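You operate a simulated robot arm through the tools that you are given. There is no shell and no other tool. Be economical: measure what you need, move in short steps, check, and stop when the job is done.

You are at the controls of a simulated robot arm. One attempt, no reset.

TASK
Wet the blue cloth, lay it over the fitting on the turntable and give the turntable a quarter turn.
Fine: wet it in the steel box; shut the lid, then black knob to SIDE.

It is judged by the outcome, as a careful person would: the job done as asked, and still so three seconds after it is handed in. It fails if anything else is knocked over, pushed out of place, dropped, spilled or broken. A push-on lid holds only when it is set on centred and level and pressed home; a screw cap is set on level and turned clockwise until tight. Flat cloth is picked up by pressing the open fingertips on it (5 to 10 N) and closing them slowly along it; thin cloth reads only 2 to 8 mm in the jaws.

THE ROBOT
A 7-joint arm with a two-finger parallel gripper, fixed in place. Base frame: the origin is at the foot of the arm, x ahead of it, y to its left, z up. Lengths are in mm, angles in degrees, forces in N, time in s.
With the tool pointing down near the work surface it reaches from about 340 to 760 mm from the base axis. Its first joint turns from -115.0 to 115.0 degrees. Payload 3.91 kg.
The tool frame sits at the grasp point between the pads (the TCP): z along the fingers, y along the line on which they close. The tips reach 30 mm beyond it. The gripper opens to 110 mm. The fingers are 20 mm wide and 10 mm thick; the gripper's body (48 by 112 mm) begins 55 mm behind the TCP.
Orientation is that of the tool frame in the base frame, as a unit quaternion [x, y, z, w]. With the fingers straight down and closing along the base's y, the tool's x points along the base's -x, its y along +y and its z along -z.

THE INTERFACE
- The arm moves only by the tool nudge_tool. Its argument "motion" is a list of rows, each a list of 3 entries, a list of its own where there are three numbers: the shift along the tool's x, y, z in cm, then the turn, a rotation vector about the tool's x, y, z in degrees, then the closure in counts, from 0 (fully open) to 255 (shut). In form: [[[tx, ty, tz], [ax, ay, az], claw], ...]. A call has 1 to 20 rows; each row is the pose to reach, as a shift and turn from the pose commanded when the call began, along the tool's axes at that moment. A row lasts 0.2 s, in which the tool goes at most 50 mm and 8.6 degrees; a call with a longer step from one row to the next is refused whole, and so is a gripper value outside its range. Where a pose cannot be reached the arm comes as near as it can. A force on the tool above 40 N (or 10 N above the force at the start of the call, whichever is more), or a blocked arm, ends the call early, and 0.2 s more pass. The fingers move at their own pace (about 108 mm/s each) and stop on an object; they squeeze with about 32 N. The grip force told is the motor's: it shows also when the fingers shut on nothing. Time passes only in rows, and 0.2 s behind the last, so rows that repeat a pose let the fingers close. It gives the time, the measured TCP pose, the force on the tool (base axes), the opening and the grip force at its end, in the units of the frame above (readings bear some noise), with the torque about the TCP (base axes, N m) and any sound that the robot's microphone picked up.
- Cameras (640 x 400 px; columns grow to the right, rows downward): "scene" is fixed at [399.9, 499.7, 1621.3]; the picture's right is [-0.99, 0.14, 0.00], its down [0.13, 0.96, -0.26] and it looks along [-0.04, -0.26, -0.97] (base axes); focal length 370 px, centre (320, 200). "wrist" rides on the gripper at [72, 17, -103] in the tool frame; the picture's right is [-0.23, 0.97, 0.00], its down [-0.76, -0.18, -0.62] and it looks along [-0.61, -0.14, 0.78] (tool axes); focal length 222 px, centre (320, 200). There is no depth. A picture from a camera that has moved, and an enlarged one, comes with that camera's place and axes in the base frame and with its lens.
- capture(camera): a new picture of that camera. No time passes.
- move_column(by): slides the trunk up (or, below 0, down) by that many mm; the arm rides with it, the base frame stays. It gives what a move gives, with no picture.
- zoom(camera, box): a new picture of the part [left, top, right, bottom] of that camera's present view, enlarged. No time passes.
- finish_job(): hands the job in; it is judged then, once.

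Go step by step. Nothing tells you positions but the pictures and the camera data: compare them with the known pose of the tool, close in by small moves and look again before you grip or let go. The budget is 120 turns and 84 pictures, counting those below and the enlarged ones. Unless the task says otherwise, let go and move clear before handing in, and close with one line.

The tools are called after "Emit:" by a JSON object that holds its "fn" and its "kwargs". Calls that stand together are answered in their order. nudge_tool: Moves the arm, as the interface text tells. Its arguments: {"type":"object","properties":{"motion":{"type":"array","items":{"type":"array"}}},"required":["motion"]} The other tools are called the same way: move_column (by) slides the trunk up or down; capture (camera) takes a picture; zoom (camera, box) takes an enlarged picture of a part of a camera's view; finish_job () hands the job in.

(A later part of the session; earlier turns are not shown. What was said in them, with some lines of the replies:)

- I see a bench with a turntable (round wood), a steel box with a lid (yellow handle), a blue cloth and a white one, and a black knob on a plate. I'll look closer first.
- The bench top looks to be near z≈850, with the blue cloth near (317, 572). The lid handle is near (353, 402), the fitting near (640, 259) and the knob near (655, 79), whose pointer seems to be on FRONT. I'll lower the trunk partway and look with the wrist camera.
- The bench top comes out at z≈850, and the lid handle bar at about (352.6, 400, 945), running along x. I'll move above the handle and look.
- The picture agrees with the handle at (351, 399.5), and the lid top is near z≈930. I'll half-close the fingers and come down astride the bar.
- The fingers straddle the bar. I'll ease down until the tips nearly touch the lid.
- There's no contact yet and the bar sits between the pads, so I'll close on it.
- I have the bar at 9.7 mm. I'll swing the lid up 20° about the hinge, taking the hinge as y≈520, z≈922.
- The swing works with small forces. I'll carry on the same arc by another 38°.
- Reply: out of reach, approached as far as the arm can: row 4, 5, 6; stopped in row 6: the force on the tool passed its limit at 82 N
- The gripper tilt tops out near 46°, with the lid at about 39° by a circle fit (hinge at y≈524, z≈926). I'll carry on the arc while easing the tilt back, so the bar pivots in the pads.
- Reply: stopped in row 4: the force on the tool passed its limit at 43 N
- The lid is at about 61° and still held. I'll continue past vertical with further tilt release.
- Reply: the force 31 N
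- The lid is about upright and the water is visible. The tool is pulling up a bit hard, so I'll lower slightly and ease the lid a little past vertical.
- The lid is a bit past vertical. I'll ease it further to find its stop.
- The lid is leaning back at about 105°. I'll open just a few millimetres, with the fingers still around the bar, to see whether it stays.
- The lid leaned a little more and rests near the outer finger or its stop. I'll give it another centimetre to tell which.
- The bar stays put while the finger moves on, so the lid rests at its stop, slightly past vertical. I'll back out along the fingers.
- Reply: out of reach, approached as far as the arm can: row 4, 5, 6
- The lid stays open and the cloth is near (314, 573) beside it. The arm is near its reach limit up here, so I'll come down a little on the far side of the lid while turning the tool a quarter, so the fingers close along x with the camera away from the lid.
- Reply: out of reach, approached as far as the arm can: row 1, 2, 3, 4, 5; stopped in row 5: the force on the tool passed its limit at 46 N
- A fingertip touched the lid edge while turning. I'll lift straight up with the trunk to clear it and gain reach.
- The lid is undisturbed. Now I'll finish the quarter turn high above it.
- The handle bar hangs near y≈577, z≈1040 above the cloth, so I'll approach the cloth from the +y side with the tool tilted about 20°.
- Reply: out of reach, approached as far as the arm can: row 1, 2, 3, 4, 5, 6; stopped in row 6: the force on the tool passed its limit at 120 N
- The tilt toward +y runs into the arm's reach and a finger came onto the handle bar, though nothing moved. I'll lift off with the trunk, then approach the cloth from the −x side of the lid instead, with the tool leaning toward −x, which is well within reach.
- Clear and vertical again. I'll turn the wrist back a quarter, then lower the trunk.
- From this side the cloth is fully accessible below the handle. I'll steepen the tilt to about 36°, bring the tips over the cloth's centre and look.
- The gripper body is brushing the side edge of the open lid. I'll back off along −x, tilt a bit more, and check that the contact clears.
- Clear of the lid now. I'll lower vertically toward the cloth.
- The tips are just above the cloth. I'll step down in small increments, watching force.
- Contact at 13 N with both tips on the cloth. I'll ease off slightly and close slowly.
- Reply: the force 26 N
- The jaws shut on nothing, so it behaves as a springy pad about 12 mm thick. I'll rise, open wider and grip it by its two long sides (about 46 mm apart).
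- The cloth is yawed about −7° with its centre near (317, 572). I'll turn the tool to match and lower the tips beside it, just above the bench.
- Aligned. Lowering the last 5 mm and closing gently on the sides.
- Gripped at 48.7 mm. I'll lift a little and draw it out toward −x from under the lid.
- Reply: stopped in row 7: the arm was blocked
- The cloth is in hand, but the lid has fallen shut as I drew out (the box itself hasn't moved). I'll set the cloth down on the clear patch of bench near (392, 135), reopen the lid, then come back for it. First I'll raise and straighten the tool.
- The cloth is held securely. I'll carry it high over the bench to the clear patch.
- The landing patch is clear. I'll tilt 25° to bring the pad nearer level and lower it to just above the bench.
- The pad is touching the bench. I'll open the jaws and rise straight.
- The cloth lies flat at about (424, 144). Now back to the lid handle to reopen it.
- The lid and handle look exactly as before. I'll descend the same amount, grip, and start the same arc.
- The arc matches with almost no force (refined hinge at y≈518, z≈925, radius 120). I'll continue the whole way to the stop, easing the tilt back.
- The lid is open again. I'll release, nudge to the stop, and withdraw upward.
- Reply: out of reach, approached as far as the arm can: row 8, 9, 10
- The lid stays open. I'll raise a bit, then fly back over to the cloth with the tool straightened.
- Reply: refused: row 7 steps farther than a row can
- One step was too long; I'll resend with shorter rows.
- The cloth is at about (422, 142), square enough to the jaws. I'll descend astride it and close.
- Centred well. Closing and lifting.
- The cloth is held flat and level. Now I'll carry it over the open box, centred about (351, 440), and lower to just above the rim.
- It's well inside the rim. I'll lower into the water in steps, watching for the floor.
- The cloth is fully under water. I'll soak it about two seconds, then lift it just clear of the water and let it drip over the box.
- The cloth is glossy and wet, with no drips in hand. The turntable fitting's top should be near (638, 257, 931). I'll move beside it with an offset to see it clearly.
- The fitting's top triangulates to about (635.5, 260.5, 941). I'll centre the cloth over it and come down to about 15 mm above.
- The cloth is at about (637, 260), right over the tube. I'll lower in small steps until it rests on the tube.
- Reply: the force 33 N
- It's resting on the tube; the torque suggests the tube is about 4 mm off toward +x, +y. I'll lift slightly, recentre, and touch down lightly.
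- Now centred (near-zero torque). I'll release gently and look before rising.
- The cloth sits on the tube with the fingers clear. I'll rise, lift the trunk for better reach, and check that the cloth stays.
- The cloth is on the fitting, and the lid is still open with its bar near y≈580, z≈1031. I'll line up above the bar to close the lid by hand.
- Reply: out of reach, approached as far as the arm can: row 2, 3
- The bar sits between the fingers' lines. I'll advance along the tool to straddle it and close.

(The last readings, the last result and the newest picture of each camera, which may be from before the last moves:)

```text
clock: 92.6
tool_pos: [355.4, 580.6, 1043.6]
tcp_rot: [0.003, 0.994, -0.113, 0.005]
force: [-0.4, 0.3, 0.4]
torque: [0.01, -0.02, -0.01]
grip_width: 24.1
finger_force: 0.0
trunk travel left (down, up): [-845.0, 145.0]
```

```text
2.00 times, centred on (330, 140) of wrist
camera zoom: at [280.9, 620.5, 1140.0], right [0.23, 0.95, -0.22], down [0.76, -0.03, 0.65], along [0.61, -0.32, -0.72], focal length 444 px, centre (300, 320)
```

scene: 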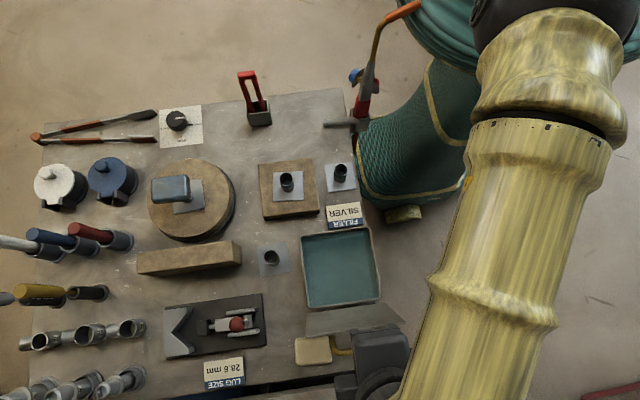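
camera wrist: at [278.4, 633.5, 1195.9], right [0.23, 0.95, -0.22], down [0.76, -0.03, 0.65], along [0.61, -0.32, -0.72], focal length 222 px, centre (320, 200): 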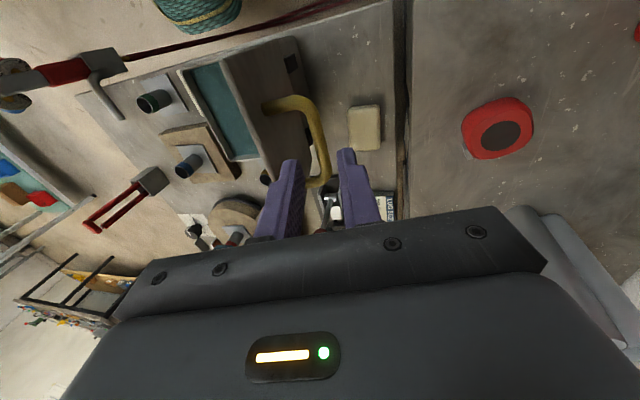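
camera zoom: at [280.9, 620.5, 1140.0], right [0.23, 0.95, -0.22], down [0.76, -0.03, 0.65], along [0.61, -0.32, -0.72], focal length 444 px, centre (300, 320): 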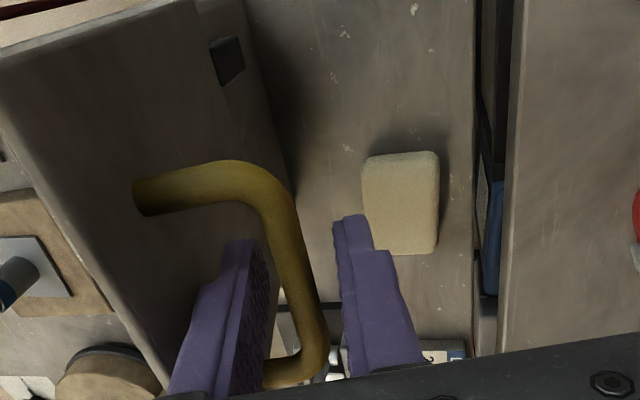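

The bar is squarely between the pads. I'll close on it, then run the opening arc in reverse.

Emit:
{"fn": "nudge_tool", "kwargs": {"motion": [[[0, 0, 0], [0, 0, 0], 225], [[0, 0, 0], [0, 0, 0], 255], [[0, 0, 0], [0, 0, 0], 255], [[0, -0.7, -0.1], [0.5, 0, 0], 255], [[0, -1.5, -0.19], [1, 0, 0], 255], [[0, -3.14, -0.23], [3, 0, 0], 255], [[0, -4.77, -0.14], [5, 0, 0], 255], [[0, -6.35, 0.18], [8, 0, 0], 255], [[0, -7.84, 0.73], [12, 0, 0], 255], [[0, -9.28, 1.52], [15, 0, 0], 255], [[0, -10.59, 2.49], [18, 0, 0], 255], [[0, -11.78, 3.64], [20, 0, 0], 255], [[0, -12.81, 4.96], [21, 0, 0], 255], [[0, -13.46, 5.9], [19, 0, 0], 255]]}}

Emit:
{"fn": "capture", "kwargs": {"camera": "wrist"}}

```text
clock: 95.6
tool_pos: [355.0, 434.0, 1016.3]
tcp_rot: [0.003, 0.961, -0.278, 0.004]
force: [7.4, -10.3, 8.6]
torque: [-0.08, 0.04, 0.44]
grip_width: 9.4
finger_force: 45.7
trunk travel left (down, up): [-845.0, 145.0]
```

```text
12 pictures are left
camera wrist: at [281.0, 503.5, 1094.9], right [0.23, 0.82, -0.52], down [0.76, 0.18, 0.63], along [0.61, -0.54, -0.58], focal length 222 px, centre (320, 200)
```

wrist: 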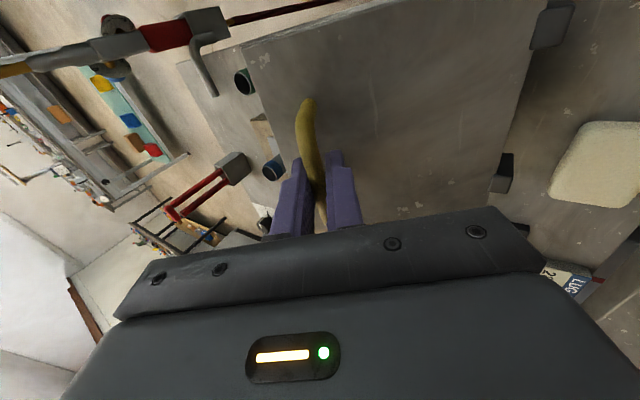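

About 32° remains. Reversing the last part of the arc to set the lid down gently.

Emit:
{"fn": "nudge_tool", "kwargs": {"motion": [[[0, -0.28, 1.25], [-6, 0, 0], 255], [[0, -0.43, 2.52], [-12, 0, 0], 255], [[0, -0.44, 3.8], [-18, 0, 0], 255], [[0, -0.33, 5.09], [-24, 0, 0], 255], [[0, -0.13, 6.14], [-29, 0, 0], 255], [[0, 0.06, 6.81], [-32.3, 0, 0], 255], [[0, 0.06, 6.81], [-32.3, 0, 0], 255]]}}

```text
clock: 97.2
tool_pos: [354.4, 398.8, 960.4]
tcp_rot: [0.0, 1.0, 0.005, 0.006]
force: [4.7, -7.8, 32.8]
torque: [-0.01, -0.07, 0.04]
grip_width: 9.8
finger_force: 45.4
trunk travel left (down, up): [-845.0, 145.0]
```

The lid is down and seated (33 N reaction). I'll release the bar, rise and check the lid, then go above the knob at about (660, 71) pre-turned −45°.

Emit:
{"fn": "nudge_tool", "kwargs": {"motion": [[[0, 0, 0], [0, 0, 0], 220], [[0, 0, 0], [0, 0, 0], 180], [[0, 0, 0], [0, 0, 0], 165], [[0, 0, -2], [0, 0, 0], 165], [[0, 0, -6], [0, 0, 0], 165], [[0, 0, -10], [0, 0, 0], 165], [[-2.5, -2.8, -12], [0, 0, 0], 165], [[-5, -5.8, -12], [0, 0, 0], 165], [[-8, -8.9, -12], [0, 0, 0], 165], [[-11, -12, -12], [0, 0, -5], 140], [[-14, -15.1, -12], [0, 0, -12], 130], [[-17, -18.2, -12], [0, 0, -19], 120], [[-20, -21.3, -12], [0, 0, -26], 116], [[-23, -24.4, -12], [0, 0, -33], 116], [[-26, -27.5, -12], [0, 0, -40], 116], [[-28.5, -30, -12], [0, 0, -45], 116], [[-28.5, -30, -12], [0, 0, -45], 116]]}}

Emit:
{"fn": "capture", "kwargs": {"camera": "wrist"}}

Emit:
{"fn": "capture", "kwargs": {"camera": "scene"}}

```text
clock: 100.8
tool_pos: [637.1, 99.6, 1081.1]
tcp_rot: [-0.383, 0.924, -0.001, 0.005]
force: [-0.3, -0.2, 0.6]
torque: [-0.02, -0.02, 0.0]
grip_width: 60.0
finger_force: 0.0
trunk travel left (down, up): [-845.0, 145.0]
```

```text
11 pictures are left
camera wrist: at [572.5, 60.3, 1183.7], right [-0.53, 0.85, 0.0], down [0.66, 0.41, 0.63], along [0.54, 0.33, -0.78], focal length 222 px, centre (320, 200)
```

wrist: 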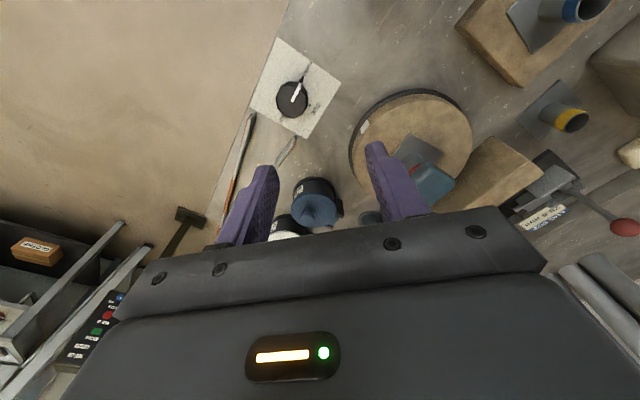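

```text
10 pictures are left
```

scene: 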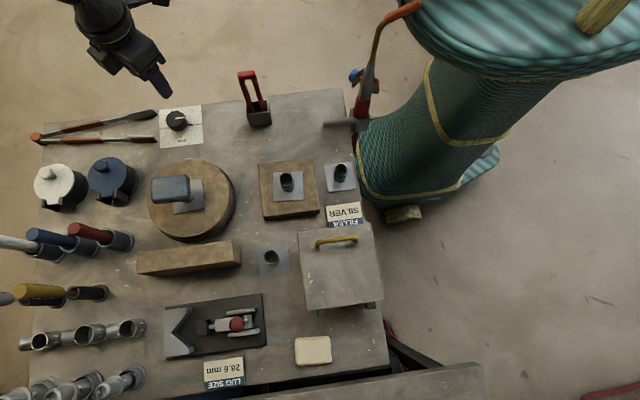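

The lid is shut and the cloth is still on the fitting. The knob triangulates to (660, 71.5). I'll move over it and lower to just above.

Emit:
{"fn": "nudge_tool", "kwargs": {"motion": [[[0.2, -1.8, 2], [0, 0, 0], 116], [[0.36, -3.6, 5], [0, 0, 0], 116], [[0.36, -3.6, 9], [0, 0, 0], 116], [[0.36, -3.6, 13], [0, 0, 0], 116], [[0.36, -3.6, 15.6], [0, 0, 0], 116], [[0.36, -3.6, 15.6], [0, 0, 0], 116]]}}

Emit:
{"fn": "zoom", "kwargs": {"camera": "wrist", "box": [200, 40, 460, 240]}}

```text
clock: 102.2
tool_pos: [663.3, 71.8, 923.4]
tcp_rot: [-0.382, 0.924, 0.0, 0.005]
force: [0.8, -0.4, 1.2]
torque: [0.01, -0.01, -0.02]
grip_width: 60.3
finger_force: 0.1
trunk travel left (down, up): [-845.0, 145.0]
```

```text
2.00 times, centred on (330, 140) of wrist
camera zoom: at [596.8, 32.6, 1026.8], right [-0.53, 0.85, 0.0], down [0.66, 0.41, 0.63], along [0.54, 0.33, -0.78], focal length 444 px, centre (300, 320)
```

zoom: 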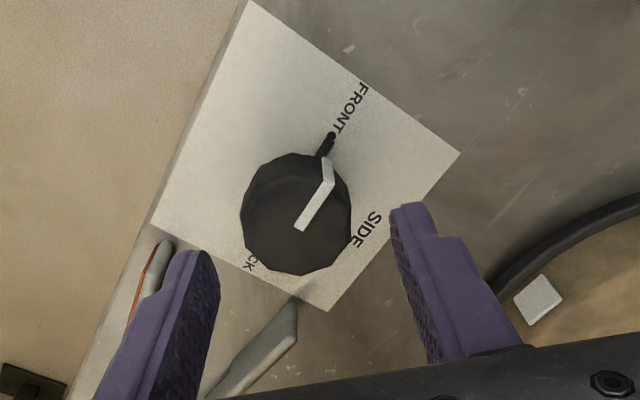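

The knob is centred between the fingers with its pointer on FRONT; SIDE is a quarter turn clockwise. I'll lower around it and close.

Emit:
{"fn": "nudge_tool", "kwargs": {"motion": [[[0, 0, 1.5], [0, 0, 0], 116], [[0, 0, 2.8], [0, 0, 0], 116], [[0, 0, 3.4], [0, 0, 0], 116], [[0, 0, 3.4], [0, 0, 0], 140], [[0, 0, 3.4], [0, 0, 0], 160], [[0, 0, 3.4], [0, 0, 0], 200], [[0, 0, 3.4], [0, 0, 0], 255], [[0, 0, 3.4], [0, 0, 0], 255]]}}

```text
clock: 104.0
tool_pos: [663.8, 70.0, 890.0]
tcp_rot: [-0.381, 0.925, 0.0, 0.005]
force: [5.9, -4.8, 0.5]
torque: [-0.24, -0.59, -0.04]
grip_width: 40.9
finger_force: 44.8
trunk travel left (down, up): [-845.0, 145.0]
```

Gripped at 40.9 mm. I'll turn it clockwise slowly, a quarter turn in small steps.

Emit:
{"fn": "nudge_tool", "kwargs": {"motion": [[[0, -0.1, 0], [0, 0, 5], 255], [[0, -0.1, 0], [0, 0, 10], 255], [[0, -0.1, 0], [0, 0, 15], 255], [[0, -0.1, 0], [0, 0, 20], 255], [[0, -0.1, 0], [0, 0, 25], 255], [[0, -0.1, 0], [0, 0, 30], 255], [[0, -0.1, 0], [0, 0, 35], 255], [[0, -0.1, 0], [0, 0, 40], 255], [[0, -0.1, 0], [0, 0, 45], 255], [[0, -0.1, 0], [0, 0, 50], 255], [[0, -0.1, 0], [0, 0, 55], 255], [[0, -0.1, 0], [0, 0, 60], 255], [[0, -0.1, 0], [0, 0, 65], 255], [[0, -0.1, 0], [0, 0, 70], 255], [[0, -0.1, 0], [0, 0, 75], 255], [[0, -0.1, 0], [0, 0, 80], 255], [[0, -0.1, 0], [0, 0, 85], 255], [[0, -0.1, 0], [0, 0, 90], 255], [[0, -0.1, 0], [0, 0, 90], 255]]}}

Emit:
{"fn": "zoom", "kwargs": {"camera": "scene", "box": [120, 90, 280, 250]}}

Emit:
{"fn": "zoom", "kwargs": {"camera": "wrist", "box": [200, 40, 460, 240]}}

```text
clock: 108.0
tool_pos: [663.4, 73.5, 891.2]
tcp_rot: [0.384, 0.923, 0.003, 0.004]
force: [2.0, 14.1, 3.7]
torque: [-0.11, -0.61, -0.03]
grip_width: 40.7
finger_force: 44.7
trunk travel left (down, up): [-845.0, 145.0]
```

```text
2.50 times, centred on (200, 170) of scene
camera zoom: at [399.9, 499.7, 1621.3], right [-0.99, 0.14, 0.0], down [0.13, 0.96, -0.26], along [-0.04, -0.26, -0.97], focal length 925 px, centre (620, 275)
```

zoom: 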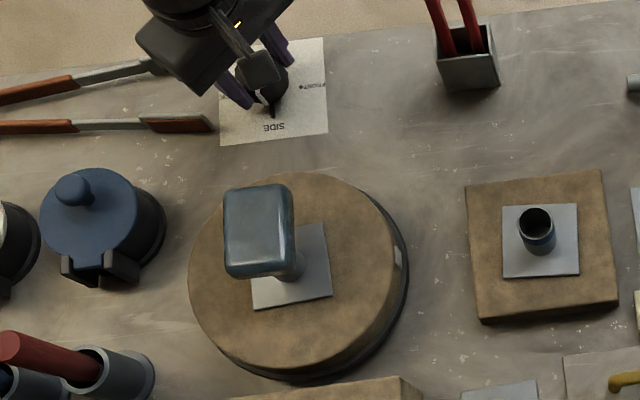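

```text
2.00 times, centred on (330, 140) of wrist
camera zoom: at [622.3, 136.2, 994.0], right [0.85, 0.52, 0.01], down [0.4, -0.67, 0.63], along [0.33, -0.53, -0.78], focal length 444 px, centre (300, 320)
```

zoom: 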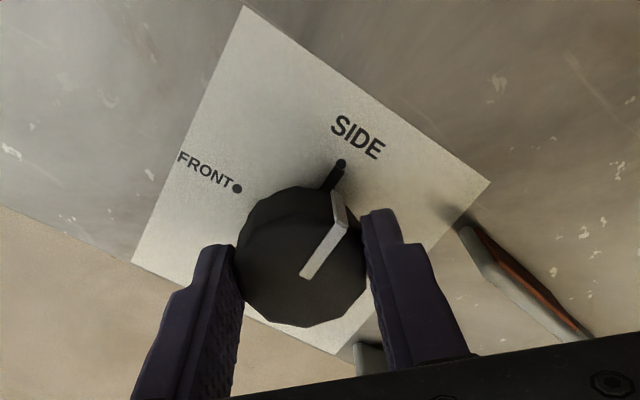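

The pointer is on SIDE and the turntable, with the cloth still on the fitting, has made its quarter turn. I'll release and rise clear.

Emit:
{"fn": "nudge_tool", "kwargs": {"motion": [[[0, 0, 0], [0, 0, 0], 150], [[0, 0, 0], [0, 0, 0], 125], [[0, 0, 0], [0, 0, 0], 116], [[0, 0, 0], [0, 0, 0], 116], [[0, 0, -2], [0, 0, 0], 116], [[0, 0, -6], [0, 0, 0], 116], [[0, 0, -10], [0, 0, 0], 116], [[0, 0, -14], [0, 0, 0], 116], [[0, 0, -18], [0, 0, 0], 116], [[3, -3, -18], [0, 0, 0], 116], [[6, -6, -18], [0, 0, 0], 116]]}}

Emit:
{"fn": "capture", "kwargs": {"camera": "scene"}}

Emit:
{"fn": "zoom", "kwargs": {"camera": "scene", "box": [120, 90, 280, 250]}}

```text
clock: 110.4
tool_pos: [575.0, 69.8, 1067.9]
tcp_rot: [0.383, 0.924, 0.003, 0.004]
force: [-0.3, 0.2, -0.3]
torque: [0.02, 0.02, 0.02]
grip_width: 59.9
finger_force: 0.0
trunk travel left (down, up): [-845.0, 145.0]
```

```text
6 pictures are left
```

scene: 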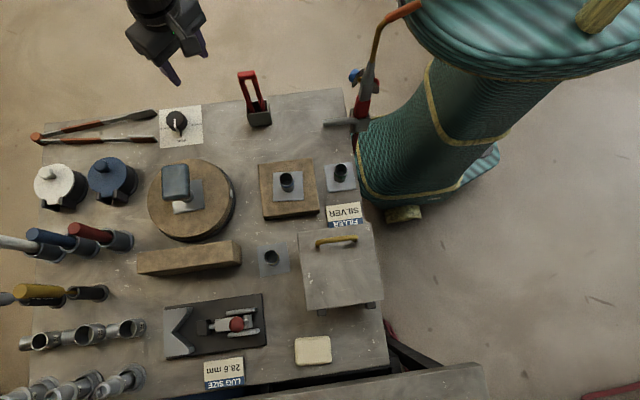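

```text
2.50 times, centred on (200, 170) of scene
camera zoom: at [399.9, 499.7, 1621.3], right [-0.99, 0.14, 0.0], down [0.13, 0.96, -0.26], along [-0.04, -0.26, -0.97], focal length 925 px, centre (620, 275)
```

zoom: 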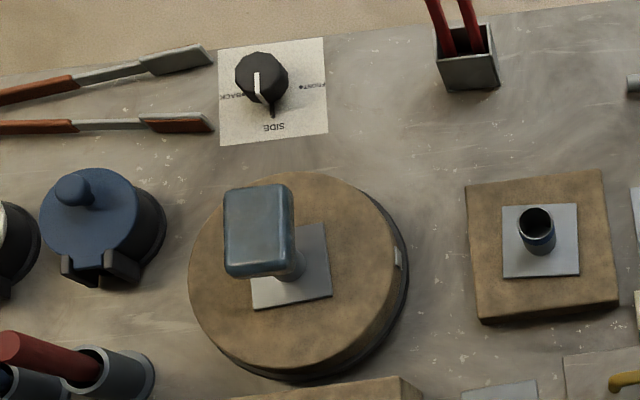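

The knob points to SIDE, the wet cloth lies on the fitting on the turned table, the lid is shut, and nothing else has moved. The arm is clear, so I'm handing in.

Emit:
{"fn": "finish_job", "kwargs": {}}

```text
The job is handed in.
```

The blue cloth was soaked in the steel box and laid over the turntable fitting, the lid was shut, and the black knob was set to SIDE, which gave the turntable its quarter turn. On the way, the lid fell shut once as I drew the cloth out and had to be reopened, and the gripper bumped the lid or its handle a few times, once at 120 N; I saw nothing displaced.
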